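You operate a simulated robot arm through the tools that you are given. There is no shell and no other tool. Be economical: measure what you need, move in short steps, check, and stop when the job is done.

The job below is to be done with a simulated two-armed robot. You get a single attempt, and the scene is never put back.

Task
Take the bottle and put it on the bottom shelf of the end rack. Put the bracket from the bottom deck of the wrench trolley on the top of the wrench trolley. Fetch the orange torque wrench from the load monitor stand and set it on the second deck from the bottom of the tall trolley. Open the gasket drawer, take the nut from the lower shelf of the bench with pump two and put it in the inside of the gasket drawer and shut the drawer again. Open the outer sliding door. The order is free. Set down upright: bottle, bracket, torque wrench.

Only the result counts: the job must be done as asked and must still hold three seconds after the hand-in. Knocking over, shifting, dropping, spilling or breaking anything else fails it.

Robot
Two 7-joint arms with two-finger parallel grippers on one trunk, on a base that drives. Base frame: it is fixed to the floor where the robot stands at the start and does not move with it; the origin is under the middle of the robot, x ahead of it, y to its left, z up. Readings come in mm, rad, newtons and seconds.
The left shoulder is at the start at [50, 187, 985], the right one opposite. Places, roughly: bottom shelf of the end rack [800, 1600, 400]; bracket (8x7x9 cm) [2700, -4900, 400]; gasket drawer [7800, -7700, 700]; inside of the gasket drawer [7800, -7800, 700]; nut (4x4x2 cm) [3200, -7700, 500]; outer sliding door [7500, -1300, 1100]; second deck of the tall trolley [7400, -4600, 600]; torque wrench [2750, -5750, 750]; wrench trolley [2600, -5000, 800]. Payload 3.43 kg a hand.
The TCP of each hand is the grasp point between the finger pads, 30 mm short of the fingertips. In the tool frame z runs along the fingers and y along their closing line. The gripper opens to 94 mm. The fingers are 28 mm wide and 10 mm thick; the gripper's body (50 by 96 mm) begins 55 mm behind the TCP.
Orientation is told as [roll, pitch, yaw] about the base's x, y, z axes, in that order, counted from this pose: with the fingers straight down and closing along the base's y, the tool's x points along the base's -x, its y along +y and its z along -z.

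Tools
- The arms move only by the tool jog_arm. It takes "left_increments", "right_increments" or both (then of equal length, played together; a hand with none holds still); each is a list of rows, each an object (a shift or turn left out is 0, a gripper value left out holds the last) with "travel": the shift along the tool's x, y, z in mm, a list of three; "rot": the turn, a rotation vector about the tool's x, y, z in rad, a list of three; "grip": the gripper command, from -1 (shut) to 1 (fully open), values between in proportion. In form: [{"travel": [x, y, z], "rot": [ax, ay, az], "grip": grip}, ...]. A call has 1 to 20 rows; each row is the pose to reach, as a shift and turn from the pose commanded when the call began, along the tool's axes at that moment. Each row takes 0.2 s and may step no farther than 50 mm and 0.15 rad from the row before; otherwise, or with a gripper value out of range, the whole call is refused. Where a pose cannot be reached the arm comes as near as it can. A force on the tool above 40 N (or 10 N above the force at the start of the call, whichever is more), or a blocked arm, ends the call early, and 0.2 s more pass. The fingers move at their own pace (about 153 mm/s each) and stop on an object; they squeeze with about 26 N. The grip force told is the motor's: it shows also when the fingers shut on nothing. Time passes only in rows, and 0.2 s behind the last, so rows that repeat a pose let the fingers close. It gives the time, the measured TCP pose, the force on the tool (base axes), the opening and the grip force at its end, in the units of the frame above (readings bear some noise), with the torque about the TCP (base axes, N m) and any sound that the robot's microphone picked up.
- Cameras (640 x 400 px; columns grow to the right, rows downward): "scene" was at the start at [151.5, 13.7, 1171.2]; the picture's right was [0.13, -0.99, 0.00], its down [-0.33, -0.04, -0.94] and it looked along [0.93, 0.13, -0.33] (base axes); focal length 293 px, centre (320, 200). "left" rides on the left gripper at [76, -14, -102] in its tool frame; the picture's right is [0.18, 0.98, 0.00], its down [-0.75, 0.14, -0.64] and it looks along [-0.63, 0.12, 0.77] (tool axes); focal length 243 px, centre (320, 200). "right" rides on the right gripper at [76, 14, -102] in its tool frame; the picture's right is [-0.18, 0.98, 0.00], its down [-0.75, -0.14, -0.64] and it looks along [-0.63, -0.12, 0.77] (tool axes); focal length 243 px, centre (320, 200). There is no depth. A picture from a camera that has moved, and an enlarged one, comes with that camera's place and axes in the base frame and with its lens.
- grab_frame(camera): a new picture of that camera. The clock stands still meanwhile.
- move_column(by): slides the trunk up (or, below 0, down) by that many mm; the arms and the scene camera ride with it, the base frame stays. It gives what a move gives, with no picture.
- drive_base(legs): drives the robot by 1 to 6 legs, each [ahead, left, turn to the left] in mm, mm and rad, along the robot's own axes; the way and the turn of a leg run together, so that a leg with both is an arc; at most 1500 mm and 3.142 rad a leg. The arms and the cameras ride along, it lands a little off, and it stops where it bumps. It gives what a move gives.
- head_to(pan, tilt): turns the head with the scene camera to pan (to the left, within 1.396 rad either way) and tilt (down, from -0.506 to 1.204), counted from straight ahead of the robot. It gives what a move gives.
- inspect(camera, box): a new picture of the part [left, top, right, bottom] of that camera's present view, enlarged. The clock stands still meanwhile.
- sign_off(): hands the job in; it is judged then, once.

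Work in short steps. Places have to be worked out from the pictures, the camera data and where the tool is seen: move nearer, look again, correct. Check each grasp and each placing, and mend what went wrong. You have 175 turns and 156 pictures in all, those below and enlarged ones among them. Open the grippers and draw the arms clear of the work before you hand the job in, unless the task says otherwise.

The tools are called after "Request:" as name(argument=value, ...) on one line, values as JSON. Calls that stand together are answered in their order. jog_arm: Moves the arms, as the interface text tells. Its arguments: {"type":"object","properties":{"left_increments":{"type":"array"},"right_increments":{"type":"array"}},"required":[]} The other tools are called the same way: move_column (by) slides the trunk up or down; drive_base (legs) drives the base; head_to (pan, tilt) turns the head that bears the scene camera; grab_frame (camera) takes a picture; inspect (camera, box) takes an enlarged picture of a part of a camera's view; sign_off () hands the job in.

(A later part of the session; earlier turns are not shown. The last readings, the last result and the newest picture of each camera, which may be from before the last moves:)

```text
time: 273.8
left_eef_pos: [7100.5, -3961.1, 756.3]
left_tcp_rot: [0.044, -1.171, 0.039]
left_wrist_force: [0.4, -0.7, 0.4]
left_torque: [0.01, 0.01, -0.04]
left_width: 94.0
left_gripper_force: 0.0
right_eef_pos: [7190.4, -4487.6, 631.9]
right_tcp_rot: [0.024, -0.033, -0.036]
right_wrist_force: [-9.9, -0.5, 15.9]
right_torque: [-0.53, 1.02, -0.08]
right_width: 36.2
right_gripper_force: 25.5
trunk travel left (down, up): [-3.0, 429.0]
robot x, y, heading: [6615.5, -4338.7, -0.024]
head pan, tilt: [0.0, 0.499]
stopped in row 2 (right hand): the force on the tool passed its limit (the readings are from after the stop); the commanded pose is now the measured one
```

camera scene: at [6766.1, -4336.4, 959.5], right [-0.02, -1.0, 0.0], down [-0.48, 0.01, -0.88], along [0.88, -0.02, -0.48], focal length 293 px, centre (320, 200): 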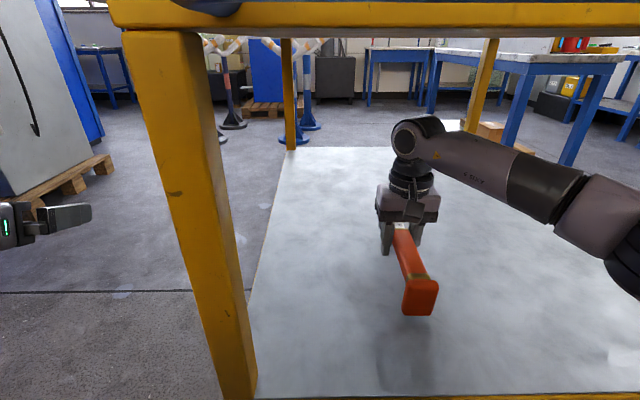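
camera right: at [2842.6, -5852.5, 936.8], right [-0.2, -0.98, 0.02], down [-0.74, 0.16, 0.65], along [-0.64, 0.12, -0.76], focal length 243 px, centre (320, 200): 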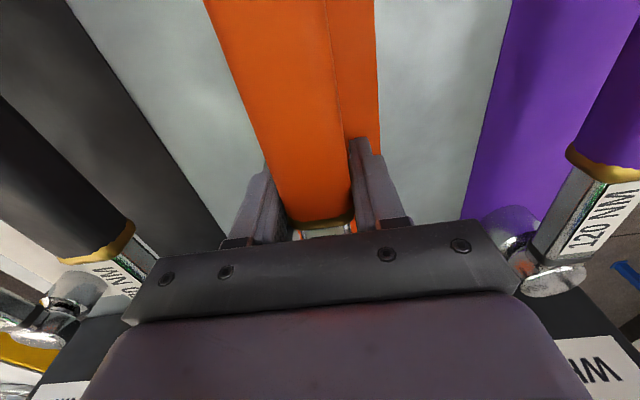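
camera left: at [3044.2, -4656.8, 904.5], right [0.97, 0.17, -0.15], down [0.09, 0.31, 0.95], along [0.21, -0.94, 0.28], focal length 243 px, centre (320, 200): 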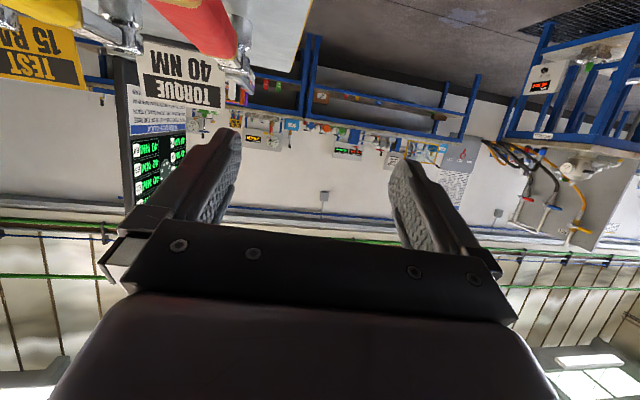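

Contact at TCP 631 means the deck is at z≈600 (fingertips and wrench both down). I relieve 2 mm and check the view before releasing.

Request:
jog_arm(right_increments=[{"travel": [0, 0, -2]}, {"travel": [0, 0, -2]}])

Request:
inspect(camera="scene", box=[320, 170, 500, 330])

Request:
grab_frame(camera="right")

```text
time: 274.4
left_eef_pos: [7101.7, -3961.9, 756.3]
left_tcp_rot: [0.045, -1.172, 0.036]
left_wrist_force: [-1.2, 0.4, -0.7]
left_torque: [-0.01, -0.01, -0.01]
left_width: 94.1
left_gripper_force: 0.1
right_eef_pos: [7190.8, -4487.5, 630.5]
right_tcp_rot: [0.022, -0.033, -0.036]
right_wrist_force: [-9.3, -0.4, 10.9]
right_torque: [-0.42, 0.27, -0.12]
right_width: 36.1
right_gripper_force: 25.9
trunk travel left (down, up): [-3.0, 429.0]
robot x, y, heading: [6618.5, -4335.4, -0.017]
head pan, tilt: [0.0, 0.499]
```

```text
2.50 times, centred on (410, 250) of scene
camera zoom: at [6764.6, -4336.3, 959.7], right [-0.02, -1.0, 0.0], down [-0.48, 0.01, -0.88], along [0.88, -0.02, -0.48], focal length 732 px, centre (95, 75)
```

zoom: 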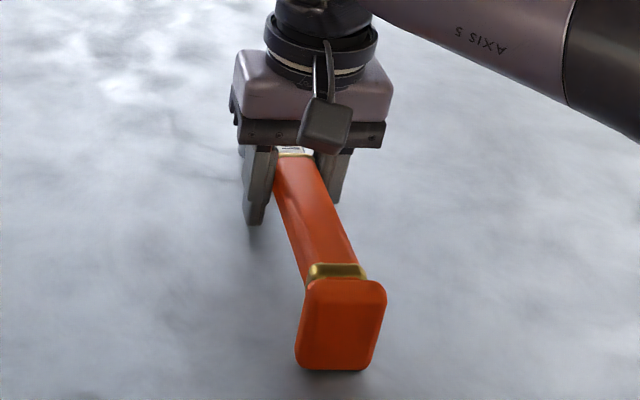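

```text
57 pictures are left
camera right: at [7113.2, -4471.7, 731.7], right [0.22, 0.98, 0.03], down [0.73, -0.18, 0.66], along [0.65, -0.12, -0.75], focal length 243 px, centre (320, 200)
```

right: 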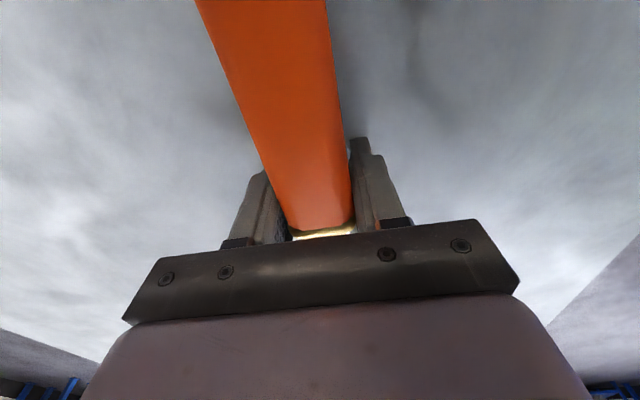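

The handle end rests on the deck. I open and lift straight up 50 mm, then check.

Request:
jog_arm(right_increments=[{"grip": 0.6}, {"grip": 1}, {"grip": 1}, {"travel": [0, 0, -15], "grip": 1}, {"travel": [0, 0, -50], "grip": 1}])

Request:
drive_base(legs=[[-420, 0, 0.02]])

Request:
grab_frame(camera="scene")

```text
time: 275.6
left_eef_pos: [7101.5, -3962.0, 754.5]
left_tcp_rot: [0.045, -1.171, 0.035]
left_wrist_force: [0.1, -0.1, -0.1]
left_torque: [0.04, 0.01, 0.01]
left_width: 93.7
left_gripper_force: 0.1
right_eef_pos: [7191.2, -4487.5, 679.8]
right_tcp_rot: [0.021, -0.03, -0.038]
right_wrist_force: [-1.0, 0.1, -0.1]
right_torque: [0.0, 0.03, 0.0]
right_width: 93.9
right_gripper_force: 0.0
trunk travel left (down, up): [-3.0, 429.0]
robot x, y, heading: [6615.9, -4336.5, -0.022]
head pan, tilt: [0.0, 0.499]
```

```text
time: 278.2
left_eef_pos: [6671.4, -3948.1, 755.1]
left_tcp_rot: [0.046, -1.169, 0.058]
left_wrist_force: [-0.5, 0.6, 0.0]
left_torque: [-0.01, 0.02, 0.0]
left_width: 93.5
left_gripper_force: 0.1
right_eef_pos: [6771.9, -4472.4, 680.9]
right_tcp_rot: [0.024, -0.03, -0.013]
right_wrist_force: [-0.1, 0.5, -1.5]
right_torque: [-0.01, 0.01, 0.0]
right_width: 94.1
right_gripper_force: 0.0
trunk travel left (down, up): [-3.0, 429.0]
robot x, y, heading: [6194.1, -4330.2, 0.006]
head pan, tilt: [0.0, 0.499]
```

```text
56 pictures are left
camera scene: at [6343.5, -4330.1, 959.6], right [0.0, -1.0, 0.0], down [-0.48, 0.0, -0.88], along [0.88, 0.0, -0.48], focal length 293 px, centre (320, 200)
```

scene: 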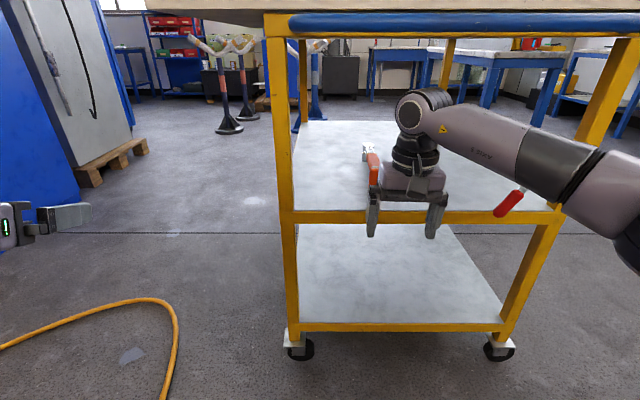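

The wrench lies on the middle deck. Now I look left toward the sliding door near (7500, −1300).

Request:
move_column(by=200)

Request:
head_to(pan=1.0, tilt=0.1)

Request:
grab_frame(camera="scene")

```text
time: 280.3
left_eef_pos: [6671.7, -3948.1, 955.7]
left_tcp_rot: [0.047, -1.168, 0.058]
left_wrist_force: [-0.5, -0.2, 0.7]
left_torque: [0.01, 0.02, 0.02]
left_width: 94.0
left_gripper_force: 0.1
right_eef_pos: [6772.4, -4472.4, 881.6]
right_tcp_rot: [0.021, -0.029, -0.014]
right_wrist_force: [-0.1, 0.6, 0.3]
right_torque: [0.0, -0.02, 0.0]
right_width: 93.9
right_gripper_force: 0.0
trunk travel left (down, up): [-203.0, 229.0]
robot x, y, heading: [6195.3, -4330.5, 0.009]
head pan, tilt: [0.0, 0.499]
```

```text
time: 281.6
left_eef_pos: [6671.7, -3948.4, 955.1]
left_tcp_rot: [0.046, -1.169, 0.058]
left_wrist_force: [0.2, -0.5, 0.7]
left_torque: [-0.01, -0.02, 0.03]
left_width: 94.1
left_gripper_force: 0.1
right_eef_pos: [6771.3, -4471.3, 880.0]
right_tcp_rot: [0.023, -0.031, -0.015]
right_wrist_force: [-0.3, -0.3, 0.6]
right_torque: [0.01, 0.01, -0.02]
right_width: 94.0
right_gripper_force: 0.0
trunk travel left (down, up): [-203.0, 229.0]
robot x, y, heading: [6192.2, -4331.1, 0.007]
head pan, tilt: [1.0, 0.099]
```

```text
55 pictures are left
camera scene: at [6302.0, -4252.8, 1196.6], right [0.84, -0.54, 0.0], down [-0.05, -0.08, -0.99], along [0.54, 0.84, -0.1], focal length 293 px, centre (320, 200)
```

scene: 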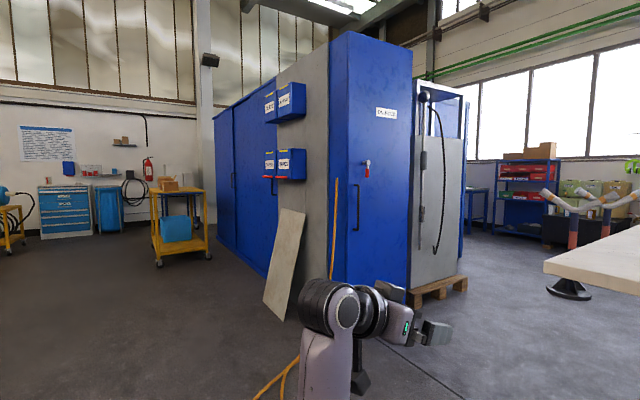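

I zoom on the blue cabin's faces to find the sliding door and handle.

Request:
inspect(camera="scene", box=[200, 60, 440, 330])

```text
1.48 times, centred on (320, 195) of scene
camera zoom: at [6302.0, -4252.8, 1196.6], right [0.84, -0.54, 0.0], down [-0.05, -0.08, -0.99], along [0.54, 0.84, -0.1], focal length 434 px, centre (320, 207)
```

zoom: 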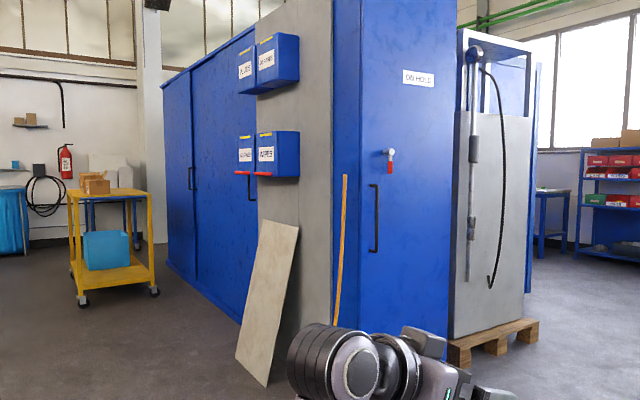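

The long left face carries two sliding panels; the nearer one overlaps. I drive around west of the floor hose to y≈−1400 and look at it face-on.

Request:
drive_base(legs=[[-450, 0, 0], [0, 1450, 0], [0, 1300, 0]])

Request:
head_to(pan=-0.1, tilt=0.1)

Request:
grab_frame(camera="scene")

```text
time: 297.2
left_eef_pos: [6333.1, -1256.3, 955.8]
left_tcp_rot: [0.044, -1.168, -0.002]
left_wrist_force: [0.3, 0.1, -0.3]
left_torque: [0.0, 0.01, -0.03]
left_width: 94.0
left_gripper_force: 0.1
right_eef_pos: [6403.6, -1784.4, 880.7]
right_tcp_rot: [0.024, -0.031, -0.077]
right_wrist_force: [0.6, -0.1, 0.0]
right_torque: [0.01, 0.0, -0.01]
right_width: 93.9
right_gripper_force: 0.0
trunk travel left (down, up): [-203.0, 229.0]
robot x, y, heading: [5831.0, -1608.3, -0.056]
head pan, tilt: [1.0, 0.099]
```

```text
time: 298.5
left_eef_pos: [6334.7, -1256.5, 955.9]
left_tcp_rot: [0.044, -1.169, -0.001]
left_wrist_force: [-0.1, -0.1, -0.2]
left_torque: [0.0, 0.02, -0.01]
left_width: 93.9
left_gripper_force: 0.0
right_eef_pos: [6403.2, -1783.6, 881.8]
right_tcp_rot: [0.023, -0.032, -0.074]
right_wrist_force: [-0.2, -0.1, 0.6]
right_torque: [0.0, 0.0, 0.02]
right_width: 94.0
right_gripper_force: 0.0
trunk travel left (down, up): [-203.0, 229.0]
robot x, y, heading: [5835.0, -1612.8, -0.057]
head pan, tilt: [-0.099, 0.099]
```

```text
53 pictures are left
camera scene: at [5983.6, -1625.8, 1196.6], right [-0.16, -0.99, 0.0], down [-0.1, 0.02, -1.0], along [0.98, -0.15, -0.1], focal length 293 px, centre (320, 200)
```

scene: 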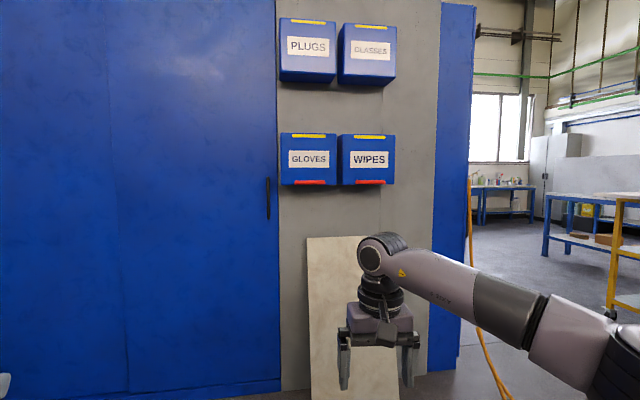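

The outer panel's handle is a vertical bar at about (7510, −1583, 1055), at its right edge, so it slides left (+y). A leaning board stands right of it. I'll use the right arm, pitched near-horizontal.

Request:
move_column(by=90)

Request:
jog_arm(right_increments=[{"travel": [-5, 0, -10], "rot": [0, -0.145, 0]}, {"travel": [-10, 0, -20], "rot": [0, -0.29, 0]}, {"travel": [-15, 0, -30], "rot": [0, -0.435, 0]}, {"travel": [-20, 0, -40], "rot": [0, -0.58, 0]}, {"travel": [-25, 0, -50], "rot": [0, -0.725, 0]}, {"travel": [-30, 0, -60], "rot": [0, -0.87, 0]}, {"travel": [-35, 0, -70], "rot": [0, -1.015, 0]}, {"travel": [-40, 0, -80], "rot": [0, -1.16, 0]}, {"travel": [-45, 0, -85], "rot": [0, -1.3, 0]}])

Request:
drive_base(legs=[[400, 170, 0.057], [350, 0, 0]])

Request:
grab_frame(camera="scene")

Request:
grab_frame(camera="right")

```text
time: 299.8
left_eef_pos: [6333.2, -1254.4, 1046.0]
left_tcp_rot: [0.047, -1.172, -0.002]
left_wrist_force: [0.1, 0.4, -0.3]
left_torque: [0.01, 0.0, 0.01]
left_width: 94.2
left_gripper_force: 0.1
right_eef_pos: [6402.5, -1785.1, 969.7]
right_tcp_rot: [0.022, -0.03, -0.076]
right_wrist_force: [0.1, -0.1, -0.9]
right_torque: [0.03, -0.01, 0.01]
right_width: 93.9
right_gripper_force: 0.1
trunk travel left (down, up): [-293.0, 139.0]
robot x, y, heading: [5833.5, -1606.8, -0.05]
head pan, tilt: [-0.099, 0.099]
```

```text
time: 301.8
left_eef_pos: [6333.1, -1255.2, 1045.5]
left_tcp_rot: [0.045, -1.17, -0.004]
left_wrist_force: [0.8, 0.0, -0.3]
left_torque: [0.02, -0.04, -0.01]
left_width: 93.9
left_gripper_force: 0.1
right_eef_pos: [6445.6, -1789.0, 1057.7]
right_tcp_rot: [0.095, -1.332, -0.168]
right_wrist_force: [0.2, 0.3, -0.2]
right_torque: [-0.03, -0.02, 0.0]
right_width: 94.0
right_gripper_force: 0.1
trunk travel left (down, up): [-293.0, 139.0]
robot x, y, heading: [5837.8, -1612.4, -0.058]
head pan, tilt: [-0.099, 0.099]
```

```text
time: 306.2
left_eef_pos: [7056.1, -1060.4, 1045.2]
left_tcp_rot: [0.044, -1.168, 0.059]
left_wrist_force: [-0.9, -0.2, -0.1]
left_torque: [-0.02, 0.0, 0.02]
left_width: 93.8
left_gripper_force: 0.0
right_eef_pos: [7200.9, -1586.1, 1057.9]
right_tcp_rot: [0.091, -1.328, -0.102]
right_wrist_force: [0.0, 0.5, 0.7]
right_torque: [0.01, 0.03, -0.03]
right_width: 94.1
right_gripper_force: 0.1
trunk travel left (down, up): [-293.0, 139.0]
robot x, y, heading: [6576.4, -1444.0, 0.004]
head pan, tilt: [-0.099, 0.099]
```

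```text
52 pictures are left
camera scene: at [6729.9, -1452.0, 1286.6], right [-0.09, -1.0, 0.0], down [-0.1, 0.01, -0.99], along [0.99, -0.09, -0.1], focal length 293 px, centre (320, 200)
```

scene: 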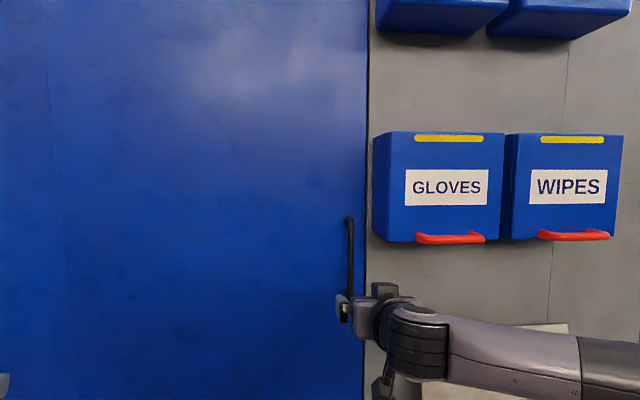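

```text
51 pictures are left
camera right: at [7084.2, -1569.0, 1008.9], right [0.06, 0.98, 0.2], down [-0.45, -0.16, 0.88], along [0.89, -0.14, 0.43], focal length 243 px, centre (320, 200)
```

right: 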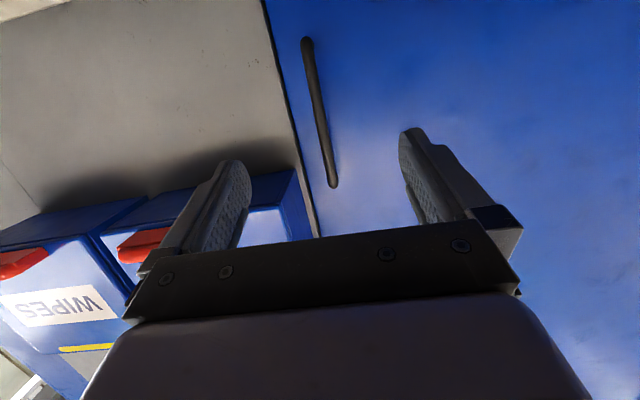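

Handle centre ≈(7495, −1603), z 960–1160. The box to its right has its bottom at ≈1110, so I lower 52 mm to grip at z≈1006 and drive 200 mm ahead.

Request:
move_column(by=-52)

Request:
drive_base(legs=[[200, -17, 0]])

Request:
grab_frame(camera="right")

```text
time: 307.2
left_eef_pos: [7054.1, -1060.6, 993.0]
left_tcp_rot: [0.046, -1.171, 0.061]
left_wrist_force: [0.3, -0.3, -0.7]
left_torque: [0.01, 0.0, -0.03]
left_width: 93.8
left_gripper_force: 0.1
right_eef_pos: [7201.1, -1586.8, 1005.5]
right_tcp_rot: [0.093, -1.332, -0.102]
right_wrist_force: [0.7, -0.1, 0.2]
right_torque: [0.04, -0.01, 0.02]
right_width: 93.9
right_gripper_force: 0.0
trunk travel left (down, up): [-241.0, 191.0]
robot x, y, heading: [6575.2, -1445.5, 0.008]
head pan, tilt: [-0.099, 0.099]
```

```text
time: 308.8
left_eef_pos: [7254.3, -1075.1, 994.0]
left_tcp_rot: [0.046, -1.169, 0.06]
left_wrist_force: [0.7, -0.5, 0.2]
left_torque: [0.03, 0.02, -0.04]
left_width: 94.1
left_gripper_force: 0.2
right_eef_pos: [7400.0, -1600.9, 1005.6]
right_tcp_rot: [0.091, -1.329, -0.101]
right_wrist_force: [-0.2, 0.5, 0.4]
right_torque: [0.04, -0.02, 0.01]
right_width: 94.2
right_gripper_force: 0.0
trunk travel left (down, up): [-241.0, 191.0]
robot x, y, heading: [6779.4, -1460.7, 0.007]
head pan, tilt: [-0.099, 0.099]
```

```text
50 pictures are left
camera right: at [7283.7, -1584.3, 957.0], right [0.05, 0.98, 0.2], down [-0.45, -0.16, 0.88], along [0.89, -0.14, 0.43], focal length 243 px, centre (320, 200)
```

right: 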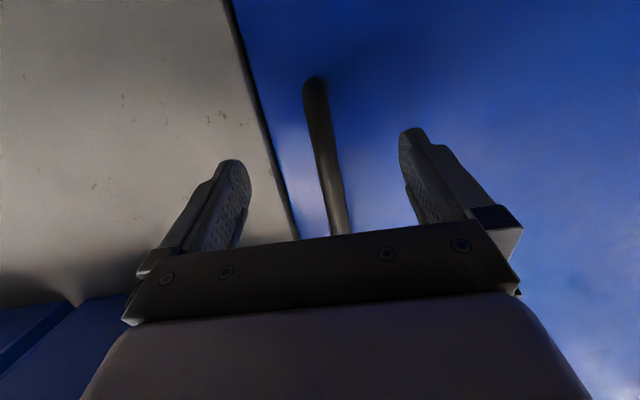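

The bar is between the fingers. I advance 82 mm and close on it.

Request:
drive_base(legs=[[82, 0, 0]])

Request:
jog_arm(right_increments=[{"grip": -1}, {"grip": -1}, {"grip": -1}, {"grip": -1}])

Request:
grab_frame(camera="right")

```text
time: 309.8
left_eef_pos: [7310.2, -1077.4, 995.2]
left_tcp_rot: [0.042, -1.17, 0.061]
left_wrist_force: [0.0, 0.3, -0.1]
left_torque: [0.05, 0.02, -0.01]
left_width: 94.0
left_gripper_force: 0.0
right_eef_pos: [7448.3, -1601.7, 1005.5]
right_tcp_rot: [0.09, -1.324, -0.106]
right_wrist_force: [-9.4, -0.7, 1.9]
right_torque: [-0.08, -0.07, -0.41]
right_width: 94.0
right_gripper_force: 0.1
trunk travel left (down, up): [-241.0, 191.0]
robot x, y, heading: [6830.8, -1460.9, 0.006]
head pan, tilt: [-0.099, 0.099]
stopped in leg 1: the force on the tool passed its limit (the readings are from after the stop); the commanded pose is now the measured one
```

```text
time: 310.8
left_eef_pos: [7310.5, -1076.0, 992.6]
left_tcp_rot: [0.042, -1.166, 0.064]
left_wrist_force: [1.1, 0.0, 0.4]
left_torque: [0.0, 0.0, -0.02]
left_width: 93.9
left_gripper_force: 0.0
right_eef_pos: [7449.6, -1598.8, 1004.2]
right_tcp_rot: [0.078, -1.322, -0.09]
right_wrist_force: [7.2, 10.9, -1.3]
right_torque: [-1.15, -0.41, 0.01]
right_width: 20.4
right_gripper_force: 45.0
trunk travel left (down, up): [-241.0, 191.0]
robot x, y, heading: [6830.9, -1461.6, 0.008]
head pan, tilt: [-0.099, 0.099]
```

```text
49 pictures are left
camera right: at [7332.8, -1581.2, 956.3], right [0.06, 0.98, 0.2], down [-0.44, -0.15, 0.89], along [0.9, -0.14, 0.42], focal length 243 px, centre (320, 200)
```

right: 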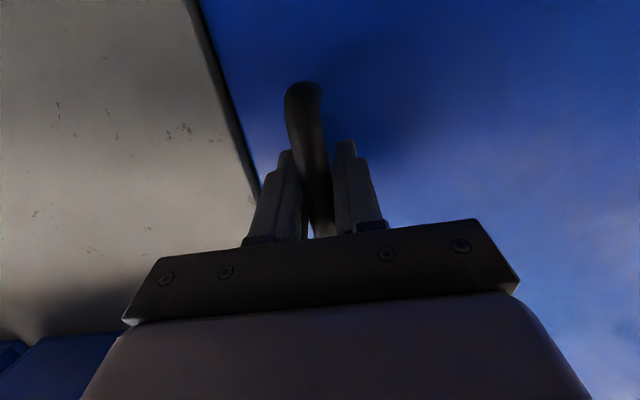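

Gripped the bar (20 mm). I pull the door left by driving in short legs.

Request:
drive_base(legs=[[0, 150, 0]])

Request:
grab_frame(camera="scene")

```text
time: 312.1
left_eef_pos: [7311.3, -934.2, 992.8]
left_tcp_rot: [0.044, -1.167, 0.059]
left_wrist_force: [0.3, 0.1, 0.1]
left_torque: [-0.01, 0.01, 0.0]
left_width: 94.1
left_gripper_force: 0.0
right_eef_pos: [7449.6, -1460.5, 1004.5]
right_tcp_rot: [0.084, -1.322, -0.108]
right_wrist_force: [4.6, -3.8, -0.9]
right_torque: [-1.04, -0.16, 0.06]
right_width: 20.7
right_gripper_force: 45.0
trunk travel left (down, up): [-241.0, 191.0]
robot x, y, heading: [6833.1, -1316.6, 0.005]
head pan, tilt: [-0.099, 0.099]
```

```text
48 pictures are left
camera scene: at [6983.0, -1324.7, 1234.5], right [-0.1, -1.0, 0.0], down [-0.1, 0.01, -0.99], along [0.99, -0.1, -0.1], focal length 293 px, centre (320, 200)
```

scene: 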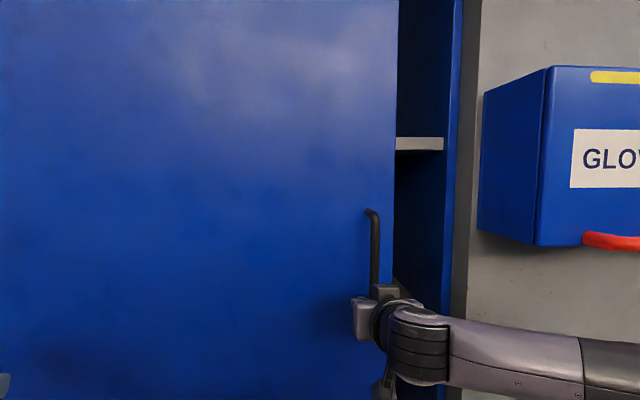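

The door slides easily. I continue left until it reaches its stop.

Request:
drive_base(legs=[[0, 200, 0], [0, 200, 0], [0, 150, 0]])

Request:
grab_frame(camera="scene")

```text
time: 315.7
left_eef_pos: [7306.6, -433.7, 992.0]
left_tcp_rot: [0.04, -1.167, 0.066]
left_wrist_force: [-0.4, 0.1, -0.1]
left_torque: [0.03, 0.01, 0.01]
left_width: 93.9
left_gripper_force: 0.0
right_eef_pos: [7449.1, -969.5, 1003.7]
right_tcp_rot: [0.045, -1.323, -0.089]
right_wrist_force: [1.6, -0.2, 0.1]
right_torque: [-0.86, 0.17, 0.04]
right_width: 20.1
right_gripper_force: 44.8
trunk travel left (down, up): [-241.0, 191.0]
robot x, y, heading: [6828.1, -818.3, 0.007]
head pan, tilt: [-0.099, 0.099]
stopped in leg 3: the force on the tool passed its limit (the readings are from after the stop); the commanded pose is now the measured one
```

```text
47 pictures are left
camera scene: at [6980.2, -826.0, 1234.6], right [-0.09, -1.0, 0.0], down [-0.1, 0.01, -0.99], along [0.99, -0.09, -0.1], focal length 293 px, centre (320, 200)
```

scene: 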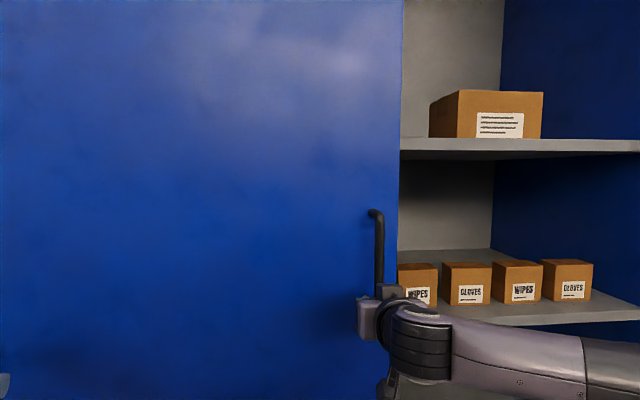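

The door moved ≈630 mm and then met resistance. I try once more to confirm it's the end stop.

Request:
drive_base(legs=[[0, 40, 0]])

```text
time: 316.5
left_eef_pos: [7307.6, -418.5, 993.8]
left_tcp_rot: [0.04, -1.17, 0.062]
left_wrist_force: [0.2, -0.2, -0.5]
left_torque: [-0.02, -0.03, 0.0]
left_width: 93.9
left_gripper_force: 0.1
right_eef_pos: [7449.2, -968.4, 1003.3]
right_tcp_rot: [0.019, -1.322, -0.117]
right_wrist_force: [-8.1, -2.8, 1.2]
right_torque: [-0.37, -0.42, -0.13]
right_width: 20.3
right_gripper_force: 44.9
trunk travel left (down, up): [-241.0, 191.0]
robot x, y, heading: [6829.9, -803.0, 0.002]
head pan, tilt: [-0.099, 0.099]
stopped in leg 1: the force on the tool passed its limit (the readings are from after the stop); the commanded pose is now the measured one
```

That is the end stop. I relax slightly, open the gripper and back away.

Request:
drive_base(legs=[[0, -14, 0]])

Request:
jog_arm(right_increments=[{"grip": 1}, {"grip": 1}, {"grip": 1}])

Request:
drive_base(legs=[[-300, 0, 0], [-600, 0, 0]])

Request:
grab_frame(camera="scene")

```text
time: 317.3
left_eef_pos: [7306.9, -432.4, 993.7]
left_tcp_rot: [0.04, -1.17, 0.063]
left_wrist_force: [0.0, 0.2, -0.7]
left_torque: [0.02, -0.03, 0.01]
left_width: 93.7
left_gripper_force: 0.1
right_eef_pos: [7449.4, -983.5, 1004.7]
right_tcp_rot: [0.023, -1.322, -0.117]
right_wrist_force: [-7.5, 0.2, 1.6]
right_torque: [-0.41, 0.14, -0.23]
right_width: 20.3
right_gripper_force: 45.5
trunk travel left (down, up): [-241.0, 191.0]
robot x, y, heading: [6828.6, -817.6, 0.002]
head pan, tilt: [-0.099, 0.099]
```

```text
time: 318.1
left_eef_pos: [7307.7, -431.5, 993.8]
left_tcp_rot: [0.041, -1.169, 0.061]
left_wrist_force: [0.0, 0.4, -0.1]
left_torque: [-0.03, -0.02, -0.02]
left_width: 93.9
left_gripper_force: 0.1
right_eef_pos: [7449.7, -983.4, 1004.1]
right_tcp_rot: [0.027, -1.321, -0.119]
right_wrist_force: [-9.4, -4.1, -0.5]
right_torque: [0.01, -0.03, 0.33]
right_width: 91.2
right_gripper_force: 0.2
trunk travel left (down, up): [-241.0, 191.0]
robot x, y, heading: [6828.6, -816.6, 0.003]
head pan, tilt: [-0.099, 0.099]
```

```text
time: 323.1
left_eef_pos: [6418.6, -437.6, 993.0]
left_tcp_rot: [0.039, -1.167, 0.069]
left_wrist_force: [0.1, 0.0, -0.7]
left_torque: [-0.01, 0.03, 0.02]
left_width: 93.8
left_gripper_force: 0.1
right_eef_pos: [6565.5, -986.6, 1003.0]
right_tcp_rot: [0.027, -1.319, -0.111]
right_wrist_force: [0.0, 0.2, -0.1]
right_torque: [0.01, -0.01, -0.01]
right_width: 94.2
right_gripper_force: 0.1
trunk travel left (down, up): [-241.0, 191.0]
robot x, y, heading: [5943.3, -823.6, 0.011]
head pan, tilt: [-0.099, 0.099]
```

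```text
46 pictures are left
camera scene: at [6092.6, -830.8, 1234.7], right [-0.09, -1.0, 0.0], down [-0.1, 0.01, -1.0], along [0.99, -0.09, -0.1], focal length 293 px, centre (320, 200)
```

scene: 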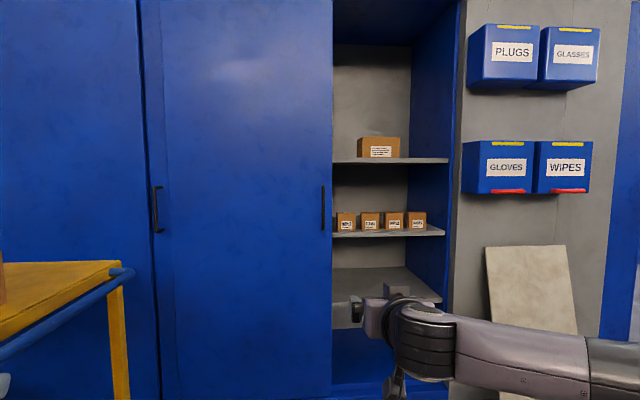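

The outer door is open. Next the gasket drawer at (7800, −7700) on the south bench. I raise the trunk and drive: west of the hose, past the tall trolley, and down to y≈−6200.

Request:
move_column(by=150)

Request:
drive_base(legs=[[-150, 0, 0], [0, -1500, 0], [0, -1500, 0], [0, -450, 0]])

Request:
drive_base(legs=[[620, 0, 0], [0, -1000, 0]])

Request:
head_to(pan=-0.7, tilt=0.35)

Request:
grab_frame(camera="scene")

```text
time: 324.8
left_eef_pos: [6417.5, -437.0, 1142.3]
left_tcp_rot: [0.041, -1.166, 0.069]
left_wrist_force: [-0.1, -0.2, 0.4]
left_torque: [0.0, 0.02, 0.01]
left_width: 94.2
left_gripper_force: 0.1
right_eef_pos: [6564.5, -985.9, 1153.8]
right_tcp_rot: [0.024, -1.319, -0.113]
right_wrist_force: [-0.4, 0.2, 0.6]
right_torque: [0.01, 0.02, 0.03]
right_width: 94.2
right_gripper_force: 0.1
trunk travel left (down, up): [-391.0, 41.0]
robot x, y, heading: [5943.7, -826.8, 0.011]
head pan, tilt: [-0.099, 0.099]
```

```text
time: 342.5
left_eef_pos: [6244.0, -3877.7, 1143.8]
left_tcp_rot: [0.042, -1.166, 0.059]
left_wrist_force: [-0.5, -0.5, -1.0]
left_torque: [-0.01, 0.02, 0.0]
left_width: 93.8
left_gripper_force: 0.0
right_eef_pos: [6384.8, -4428.6, 1152.8]
right_tcp_rot: [0.026, -1.321, -0.121]
right_wrist_force: [-1.2, 0.9, -0.3]
right_torque: [0.0, 0.02, -0.01]
right_width: 93.9
right_gripper_force: 0.3
trunk travel left (down, up): [-391.0, 41.0]
robot x, y, heading: [5764.7, -4258.9, -0.003]
head pan, tilt: [-0.099, 0.099]
```

```text
time: 350.7
left_eef_pos: [6860.8, -4854.9, 1142.3]
left_tcp_rot: [0.041, -1.167, 0.069]
left_wrist_force: [0.7, 0.6, -0.4]
left_torque: [-0.01, -0.01, -0.03]
left_width: 94.0
left_gripper_force: 0.1
right_eef_pos: [7008.8, -5403.5, 1154.3]
right_tcp_rot: [0.027, -1.32, -0.111]
right_wrist_force: [1.1, -0.4, 0.7]
right_torque: [0.0, 0.01, 0.02]
right_width: 94.0
right_gripper_force: 0.0
trunk travel left (down, up): [-391.0, 41.0]
robot x, y, heading: [6387.5, -5242.9, 0.01]
head pan, tilt: [-0.099, 0.099]
```

```text
time: 351.7
left_eef_pos: [6861.5, -4854.2, 1143.2]
left_tcp_rot: [0.04, -1.168, 0.071]
left_wrist_force: [-0.1, 0.4, 0.4]
left_torque: [0.0, 0.04, -0.04]
left_width: 94.0
left_gripper_force: 0.1
right_eef_pos: [7007.6, -5402.5, 1152.3]
right_tcp_rot: [0.026, -1.32, -0.111]
right_wrist_force: [-0.5, 0.4, -0.1]
right_torque: [0.01, 0.0, -0.01]
right_width: 94.0
right_gripper_force: 0.0
trunk travel left (down, up): [-391.0, 41.0]
robot x, y, heading: [6387.2, -5240.2, 0.009]
head pan, tilt: [-0.7, 0.351]
```

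```text
45 pictures are left
camera scene: at [6516.6, -5298.6, 1361.3], right [-0.64, -0.77, 0.0], down [-0.26, 0.22, -0.94], along [0.72, -0.6, -0.34], focal length 293 px, centre (320, 200)
```

scene: 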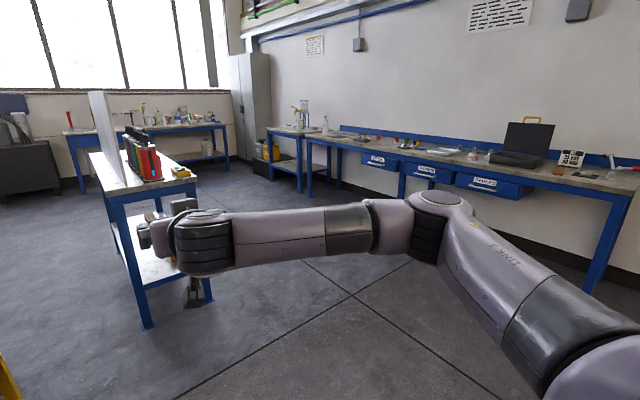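

Three drawers face me on the south bench; the middle one (x≈7890) should be the gasket drawer. I turn to face −y and drive nearer.

Request:
drive_base(legs=[[0, 0, -1.575], [700, 0, 0], [0, 1450, 0]])

Request:
head_to(pan=0.0, tilt=0.35)

Request:
grab_frame(camera="scene")

```text
time: 366.2
left_eef_pos: [8251.9, -6407.1, 1144.8]
left_tcp_rot: [0.039, -1.167, -1.508]
left_wrist_force: [0.4, -0.3, -0.2]
left_torque: [-0.06, 0.01, 0.02]
left_width: 94.1
left_gripper_force: 0.1
right_eef_pos: [7703.3, -6551.6, 1153.2]
right_tcp_rot: [0.023, -1.319, -1.686]
right_wrist_force: [0.2, -0.2, 0.2]
right_torque: [0.02, -0.01, 0.02]
right_width: 94.2
right_gripper_force: 0.0
trunk travel left (down, up): [-391.0, 41.0]
robot x, y, heading: [7868.2, -5926.3, -1.567]
head pan, tilt: [-0.7, 0.351]
```

```text
time: 367.3
left_eef_pos: [8252.9, -6407.5, 1143.0]
left_tcp_rot: [0.041, -1.166, -1.509]
left_wrist_force: [-0.3, -0.3, -0.1]
left_torque: [0.0, -0.02, -0.03]
left_width: 94.3
left_gripper_force: 0.1
right_eef_pos: [7703.2, -6551.6, 1154.1]
right_tcp_rot: [0.027, -1.318, -1.687]
right_wrist_force: [-0.2, 0.2, -0.1]
right_torque: [0.01, 0.01, 0.03]
right_width: 94.0
right_gripper_force: 0.1
trunk travel left (down, up): [-391.0, 41.0]
robot x, y, heading: [7870.3, -5929.7, -1.568]
head pan, tilt: [0.0, 0.351]
```

```text
44 pictures are left
camera scene: at [7870.8, -6079.5, 1361.3], right [-1.0, 0.0, 0.0], down [0.0, 0.34, -0.94], along [0.0, -0.94, -0.34], focal length 293 px, centre (320, 200)
```

scene: 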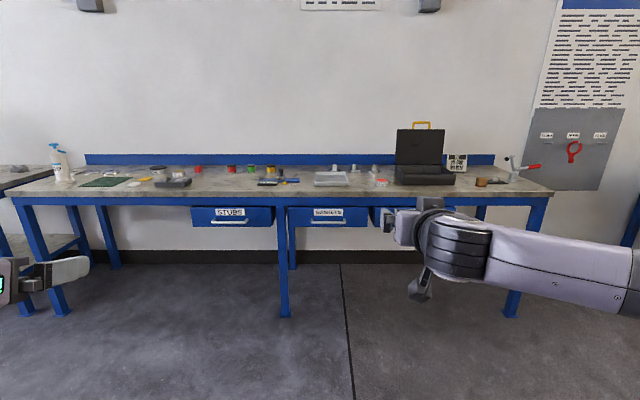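

Request:
inspect(camera="scene", box=[180, 190, 400, 250])

```text
2.91 times, centred on (290, 220) of scene
camera zoom: at [7870.8, -6079.5, 1361.3], right [-1.0, 0.0, 0.0], down [0.0, 0.34, -0.94], along [0.0, -0.94, -0.34], focal length 852 px, centre (407, 142)
```

zoom: 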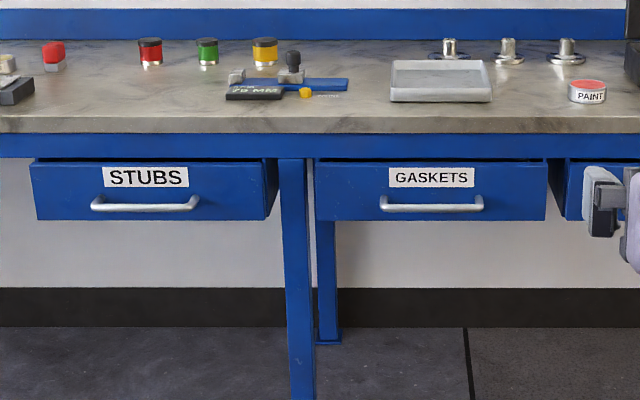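

The GASKETS drawer is the middle one; handle bar centre ≈x 7825, z≈690. I lower the trunk and roll the right hand 90° so the fingers close vertically on the bar.

Request:
move_column(by=-370)

Request:
jog_arm(right_increments=[{"rot": [0, 0, 0.15]}, {"rot": [0, 0, 0.3]}, {"rot": [0, 0, 0.45]}, {"rot": [0, 0, 0.6]}, {"rot": [0, 0, 0.75]}, {"rot": [0, 0, 0.9]}, {"rot": [0, 0, 1.05]}, {"rot": [0, 0, 1.2]}, {"rot": [0, 0, 1.35]}, {"rot": [0, 0, 1.5]}, {"rot": [0, 0, 1.57]}])

Request:
drive_base(legs=[[700, 120, 0]])

Request:
head_to(pan=-0.15, tilt=0.4)

Request:
grab_frame(camera="scene")

Request:
grab_frame(camera="right")

```text
time: 370.9
left_eef_pos: [8252.8, -6408.3, 773.0]
left_tcp_rot: [0.04, -1.168, -1.506]
left_wrist_force: [-0.3, -0.4, 0.4]
left_torque: [0.0, 0.02, 0.0]
left_width: 93.8
left_gripper_force: 0.2
right_eef_pos: [7702.1, -6551.8, 784.3]
right_tcp_rot: [0.025, -1.319, -1.688]
right_wrist_force: [0.6, 0.0, 0.1]
right_torque: [-0.01, 0.01, 0.01]
right_width: 94.0
right_gripper_force: 0.0
trunk travel left (down, up): [-21.0, 411.0]
robot x, y, heading: [7869.4, -5924.6, -1.569]
head pan, tilt: [0.0, 0.351]
```

```text
time: 373.3
left_eef_pos: [8252.1, -6407.5, 772.2]
left_tcp_rot: [0.04, -1.168, -1.508]
left_wrist_force: [0.1, -0.2, 1.4]
left_torque: [-0.04, 0.04, 0.05]
left_width: 94.0
left_gripper_force: 0.1
right_eef_pos: [7702.9, -6550.9, 783.7]
right_tcp_rot: [1.32, 0.007, 3.048]
right_wrist_force: [-0.2, 0.0, -0.4]
right_torque: [-0.02, -0.02, 0.01]
right_width: 94.0
right_gripper_force: 0.0
trunk travel left (down, up): [-21.0, 411.0]
robot x, y, heading: [7868.2, -5927.2, -1.565]
head pan, tilt: [0.0, 0.351]
```

```text
time: 377.3
left_eef_pos: [8377.6, -7131.9, 772.5]
left_tcp_rot: [0.039, -1.168, -1.505]
left_wrist_force: [0.1, -0.5, 0.9]
left_torque: [0.01, -0.03, -0.01]
left_width: 93.9
left_gripper_force: 0.0
right_eef_pos: [7827.8, -7276.6, 783.1]
right_tcp_rot: [1.321, 0.006, 3.049]
right_wrist_force: [0.3, -0.2, 0.1]
right_torque: [0.03, -0.02, -0.01]
right_width: 93.8
right_gripper_force: 0.1
trunk travel left (down, up): [-21.0, 411.0]
robot x, y, heading: [7992.8, -6656.9, -1.569]
head pan, tilt: [0.0, 0.351]
```

```text
time: 378.0
left_eef_pos: [8376.0, -7129.3, 773.5]
left_tcp_rot: [0.041, -1.167, -1.506]
left_wrist_force: [0.1, 0.5, -0.4]
left_torque: [0.0, 0.01, 0.02]
left_width: 93.9
left_gripper_force: 0.1
right_eef_pos: [7827.4, -7273.5, 784.1]
right_tcp_rot: [1.321, 0.004, 3.052]
right_wrist_force: [-0.8, 0.1, -0.1]
right_torque: [-0.02, 0.02, -0.06]
right_width: 94.1
right_gripper_force: 0.0
trunk travel left (down, up): [-21.0, 411.0]
robot x, y, heading: [7993.8, -6653.3, -1.563]
head pan, tilt: [-0.15, 0.4]
```

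```text
42 pictures are left
camera scene: at [7980.3, -6801.9, 986.7], right [-0.99, 0.14, 0.0], down [0.06, 0.38, -0.92], along [-0.13, -0.91, -0.39], focal length 293 px, centre (320, 200)
```

scene: 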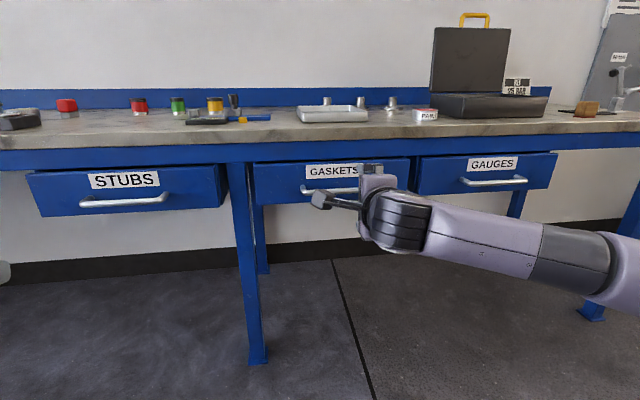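

```text
41 pictures are left
camera right: at [7912.6, -7185.3, 823.9], right [-0.21, -0.23, 0.95], down [-0.69, 0.72, 0.02], along [-0.69, -0.65, -0.31], focal length 243 px, centre (320, 200)
```

right: 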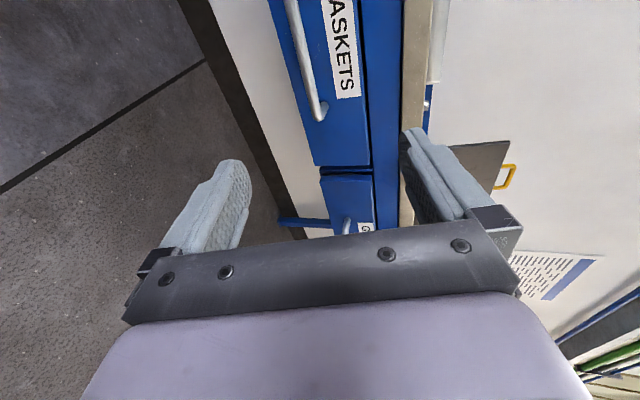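

The hand is rolled. Handle estimated at (7815, −7610, 674). I lower 110 mm and drive 240 mm ahead, then verify.

Request:
move_column(by=-20)

Request:
jog_arm(right_increments=[{"travel": [0, -29, 7]}, {"travel": [0, -58, 15]}, {"travel": [0, -87, 22]}])

Request:
drive_base(legs=[[240, 0, 0]])

Request:
grab_frame(camera="right")

Request:
grab_frame(camera="scene")

```text
time: 378.6
left_eef_pos: [8377.2, -7131.4, 753.4]
left_tcp_rot: [0.04, -1.167, -1.507]
left_wrist_force: [0.3, 0.4, 0.9]
left_torque: [-0.01, 0.02, -0.01]
left_width: 94.1
left_gripper_force: 0.0
right_eef_pos: [7827.0, -7273.5, 763.8]
right_tcp_rot: [1.32, 0.005, 3.051]
right_wrist_force: [-0.3, 0.2, 0.6]
right_torque: [-0.03, 0.01, 0.03]
right_width: 94.0
right_gripper_force: 0.0
trunk travel left (down, up): [-1.0, 431.0]
robot x, y, heading: [7992.5, -6652.5, -1.564]
head pan, tilt: [-0.15, 0.4]
```

```text
time: 379.4
left_eef_pos: [8377.3, -7130.0, 753.4]
left_tcp_rot: [0.041, -1.168, -1.507]
left_wrist_force: [0.2, 0.1, 1.0]
left_torque: [-0.01, 0.01, 0.01]
left_width: 94.0
left_gripper_force: 0.1
right_eef_pos: [7828.2, -7273.9, 675.2]
right_tcp_rot: [1.322, 0.006, 3.05]
right_wrist_force: [0.0, -0.3, 0.6]
right_torque: [0.01, -0.01, 0.01]
right_width: 94.0
right_gripper_force: 0.1
trunk travel left (down, up): [-1.0, 431.0]
robot x, y, heading: [7992.9, -6652.6, -1.566]
head pan, tilt: [-0.15, 0.4]
```

```text
time: 381.2
left_eef_pos: [8379.7, -7373.2, 753.1]
left_tcp_rot: [0.039, -1.169, -1.503]
left_wrist_force: [0.2, 0.6, 0.2]
left_torque: [0.03, -0.02, -0.02]
left_width: 94.0
left_gripper_force: 0.1
right_eef_pos: [7833.2, -7516.8, 675.9]
right_tcp_rot: [1.321, 0.004, 3.053]
right_wrist_force: [0.2, 0.9, 0.3]
right_torque: [-0.02, -0.01, -0.01]
right_width: 94.3
right_gripper_force: 0.1
trunk travel left (down, up): [-1.0, 431.0]
robot x, y, heading: [7993.8, -6893.1, -1.564]
head pan, tilt: [-0.15, 0.4]
```

```text
40 pictures are left
camera right: at [7916.7, -7427.3, 715.5], right [-0.21, -0.23, 0.95], down [-0.69, 0.72, 0.02], along [-0.69, -0.65, -0.31], focal length 243 px, centre (320, 200)
```

right: 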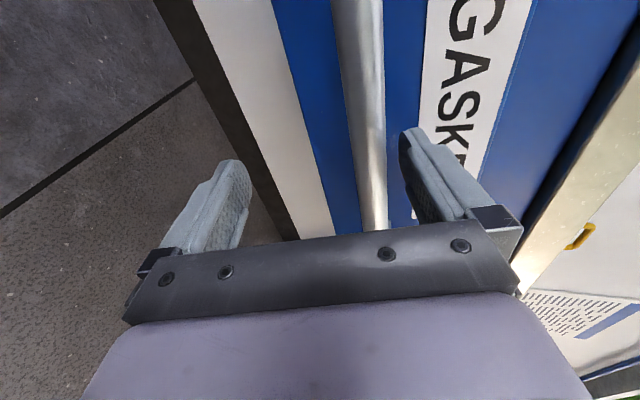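

```text
39 pictures are left
camera scene: at [7981.9, -7044.2, 966.7], right [-0.99, 0.14, 0.0], down [0.06, 0.39, -0.92], along [-0.13, -0.91, -0.39], focal length 293 px, centre (320, 200)
```

scene: 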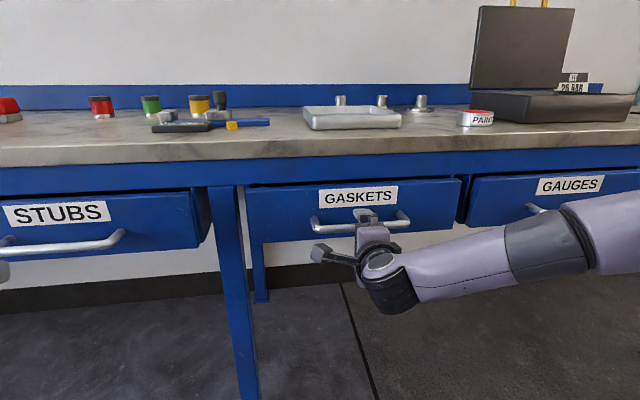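

Both views agree the bar is at (7830, −7551, 697). I move up 21 and forward 30 mm and close.

Request:
jog_arm(right_increments=[{"travel": [0, 20, -5], "grip": 1}, {"travel": [0, 28, 24], "grip": 1}, {"travel": [0, 28, 24], "grip": -1}, {"travel": [0, 28, 24], "grip": -1}, {"travel": [0, 28, 24], "grip": -1}, {"travel": [0, 28, 24], "grip": -1}])

Request:
grab_frame(camera="right")

```text
time: 381.8
left_eef_pos: [8378.7, -7372.0, 754.2]
left_tcp_rot: [0.038, -1.17, -1.505]
left_wrist_force: [-0.2, 0.5, 0.1]
left_torque: [0.03, 0.02, -0.01]
left_width: 94.0
left_gripper_force: 0.1
right_eef_pos: [7829.3, -7526.2, 698.1]
right_tcp_rot: [1.325, 0.009, 3.053]
right_wrist_force: [-4.1, 23.1, 3.2]
right_torque: [-1.22, -0.2, 0.05]
right_width: 91.9
right_gripper_force: 0.0
trunk travel left (down, up): [-1.0, 431.0]
robot x, y, heading: [7989.2, -6897.9, -1.566]
head pan, tilt: [-0.15, 0.4]
stopped in row 2 (right hand): the force on the tool passed its limit (the readings are from after the stop); the commanded pose is now the measured one
```

```text
38 pictures are left
camera right: at [7915.2, -7436.8, 737.8], right [-0.21, -0.22, 0.95], down [-0.69, 0.72, 0.01], along [-0.69, -0.66, -0.31], focal length 243 px, centre (320, 200)
```

right: 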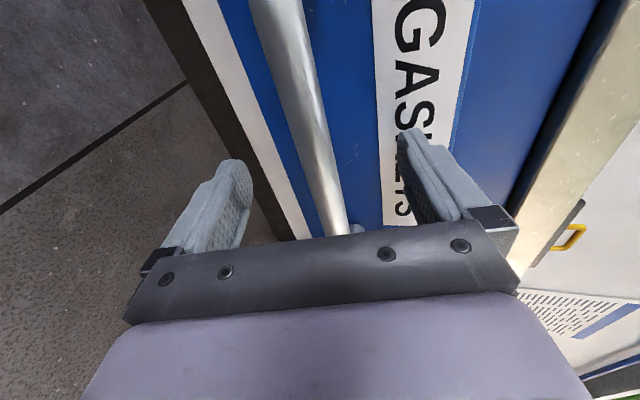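

Fingertips reached the drawer face with the bar between the pads. I back 4 mm and close.

Request:
jog_arm(right_increments=[{"travel": [0, -1, -5], "grip": 1}, {"travel": [0, -1, -5], "grip": -1}, {"travel": [0, -1, -5], "grip": -1}, {"travel": [0, -1, -5], "grip": -1}, {"travel": [0, -1, -5], "grip": -1}])

Request:
drive_base(legs=[[-150, 0, 0]])

Request:
grab_frame(camera="scene")

```text
time: 383.0
left_eef_pos: [8378.9, -7371.8, 752.4]
left_tcp_rot: [0.037, -1.169, -1.502]
left_wrist_force: [-1.2, -0.3, -0.9]
left_torque: [0.0, 0.01, 0.01]
left_width: 93.9
left_gripper_force: 0.2
right_eef_pos: [7830.4, -7522.5, 701.3]
right_tcp_rot: [1.331, 0.008, 3.05]
right_wrist_force: [-1.6, -4.6, 20.2]
right_torque: [0.08, 1.07, 0.26]
right_width: 20.5
right_gripper_force: 45.4
trunk travel left (down, up): [-1.0, 431.0]
robot x, y, heading: [7993.4, -6896.1, -1.566]
head pan, tilt: [-0.15, 0.4]
```

```text
time: 384.4
left_eef_pos: [8379.2, -7226.2, 755.1]
left_tcp_rot: [0.036, -1.169, -1.502]
left_wrist_force: [-0.2, -0.3, 0.2]
left_torque: [0.03, -0.01, 0.0]
left_width: 93.8
left_gripper_force: 0.1
right_eef_pos: [7830.6, -7377.7, 701.0]
right_tcp_rot: [1.331, 0.007, 3.055]
right_wrist_force: [-1.4, 2.4, 22.5]
right_torque: [0.01, 1.13, -0.27]
right_width: 20.3
right_gripper_force: 44.6
trunk travel left (down, up): [-1.0, 431.0]
robot x, y, heading: [7991.3, -6750.6, -1.566]
head pan, tilt: [-0.15, 0.4]
```

```text
37 pictures are left
camera scene: at [7981.3, -6896.9, 967.2], right [-0.99, 0.14, 0.0], down [0.06, 0.38, -0.92], along [-0.13, -0.91, -0.39], focal length 293 px, centre (320, 200)
```

scene: 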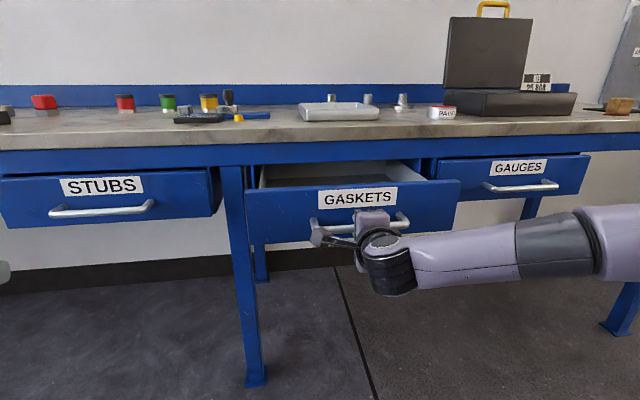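

The drawer is opening. I pull another 150 mm.

Request:
drive_base(legs=[[-150, 0, 0]])

Request:
grab_frame(camera="scene")

```text
time: 385.7
left_eef_pos: [8376.8, -7079.8, 754.8]
left_tcp_rot: [0.038, -1.168, -1.502]
left_wrist_force: [0.0, -0.3, -0.8]
left_torque: [-0.04, 0.0, 0.0]
left_width: 94.0
left_gripper_force: 0.0
right_eef_pos: [7830.4, -7231.2, 700.4]
right_tcp_rot: [1.33, 0.005, 3.057]
right_wrist_force: [4.4, 1.0, 10.6]
right_torque: [-0.01, 1.14, -0.35]
right_width: 20.8
right_gripper_force: 45.1
trunk travel left (down, up): [-1.0, 431.0]
robot x, y, heading: [7994.2, -6603.7, -1.562]
head pan, tilt: [-0.15, 0.4]
```

```text
36 pictures are left
camera scene: at [7980.6, -6750.8, 967.0], right [-0.99, 0.14, 0.0], down [0.06, 0.38, -0.92], along [-0.13, -0.91, -0.39], focal length 293 px, centre (320, 200)
```

scene: 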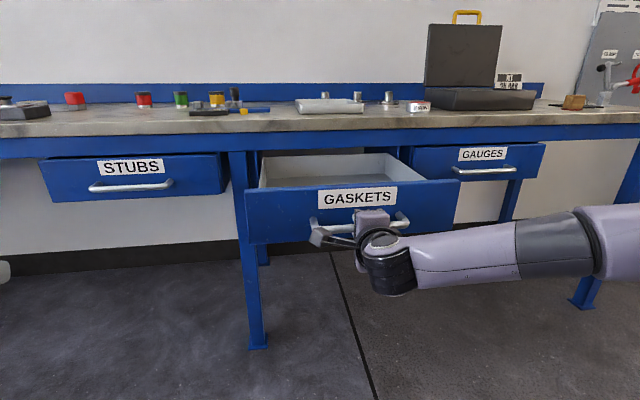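

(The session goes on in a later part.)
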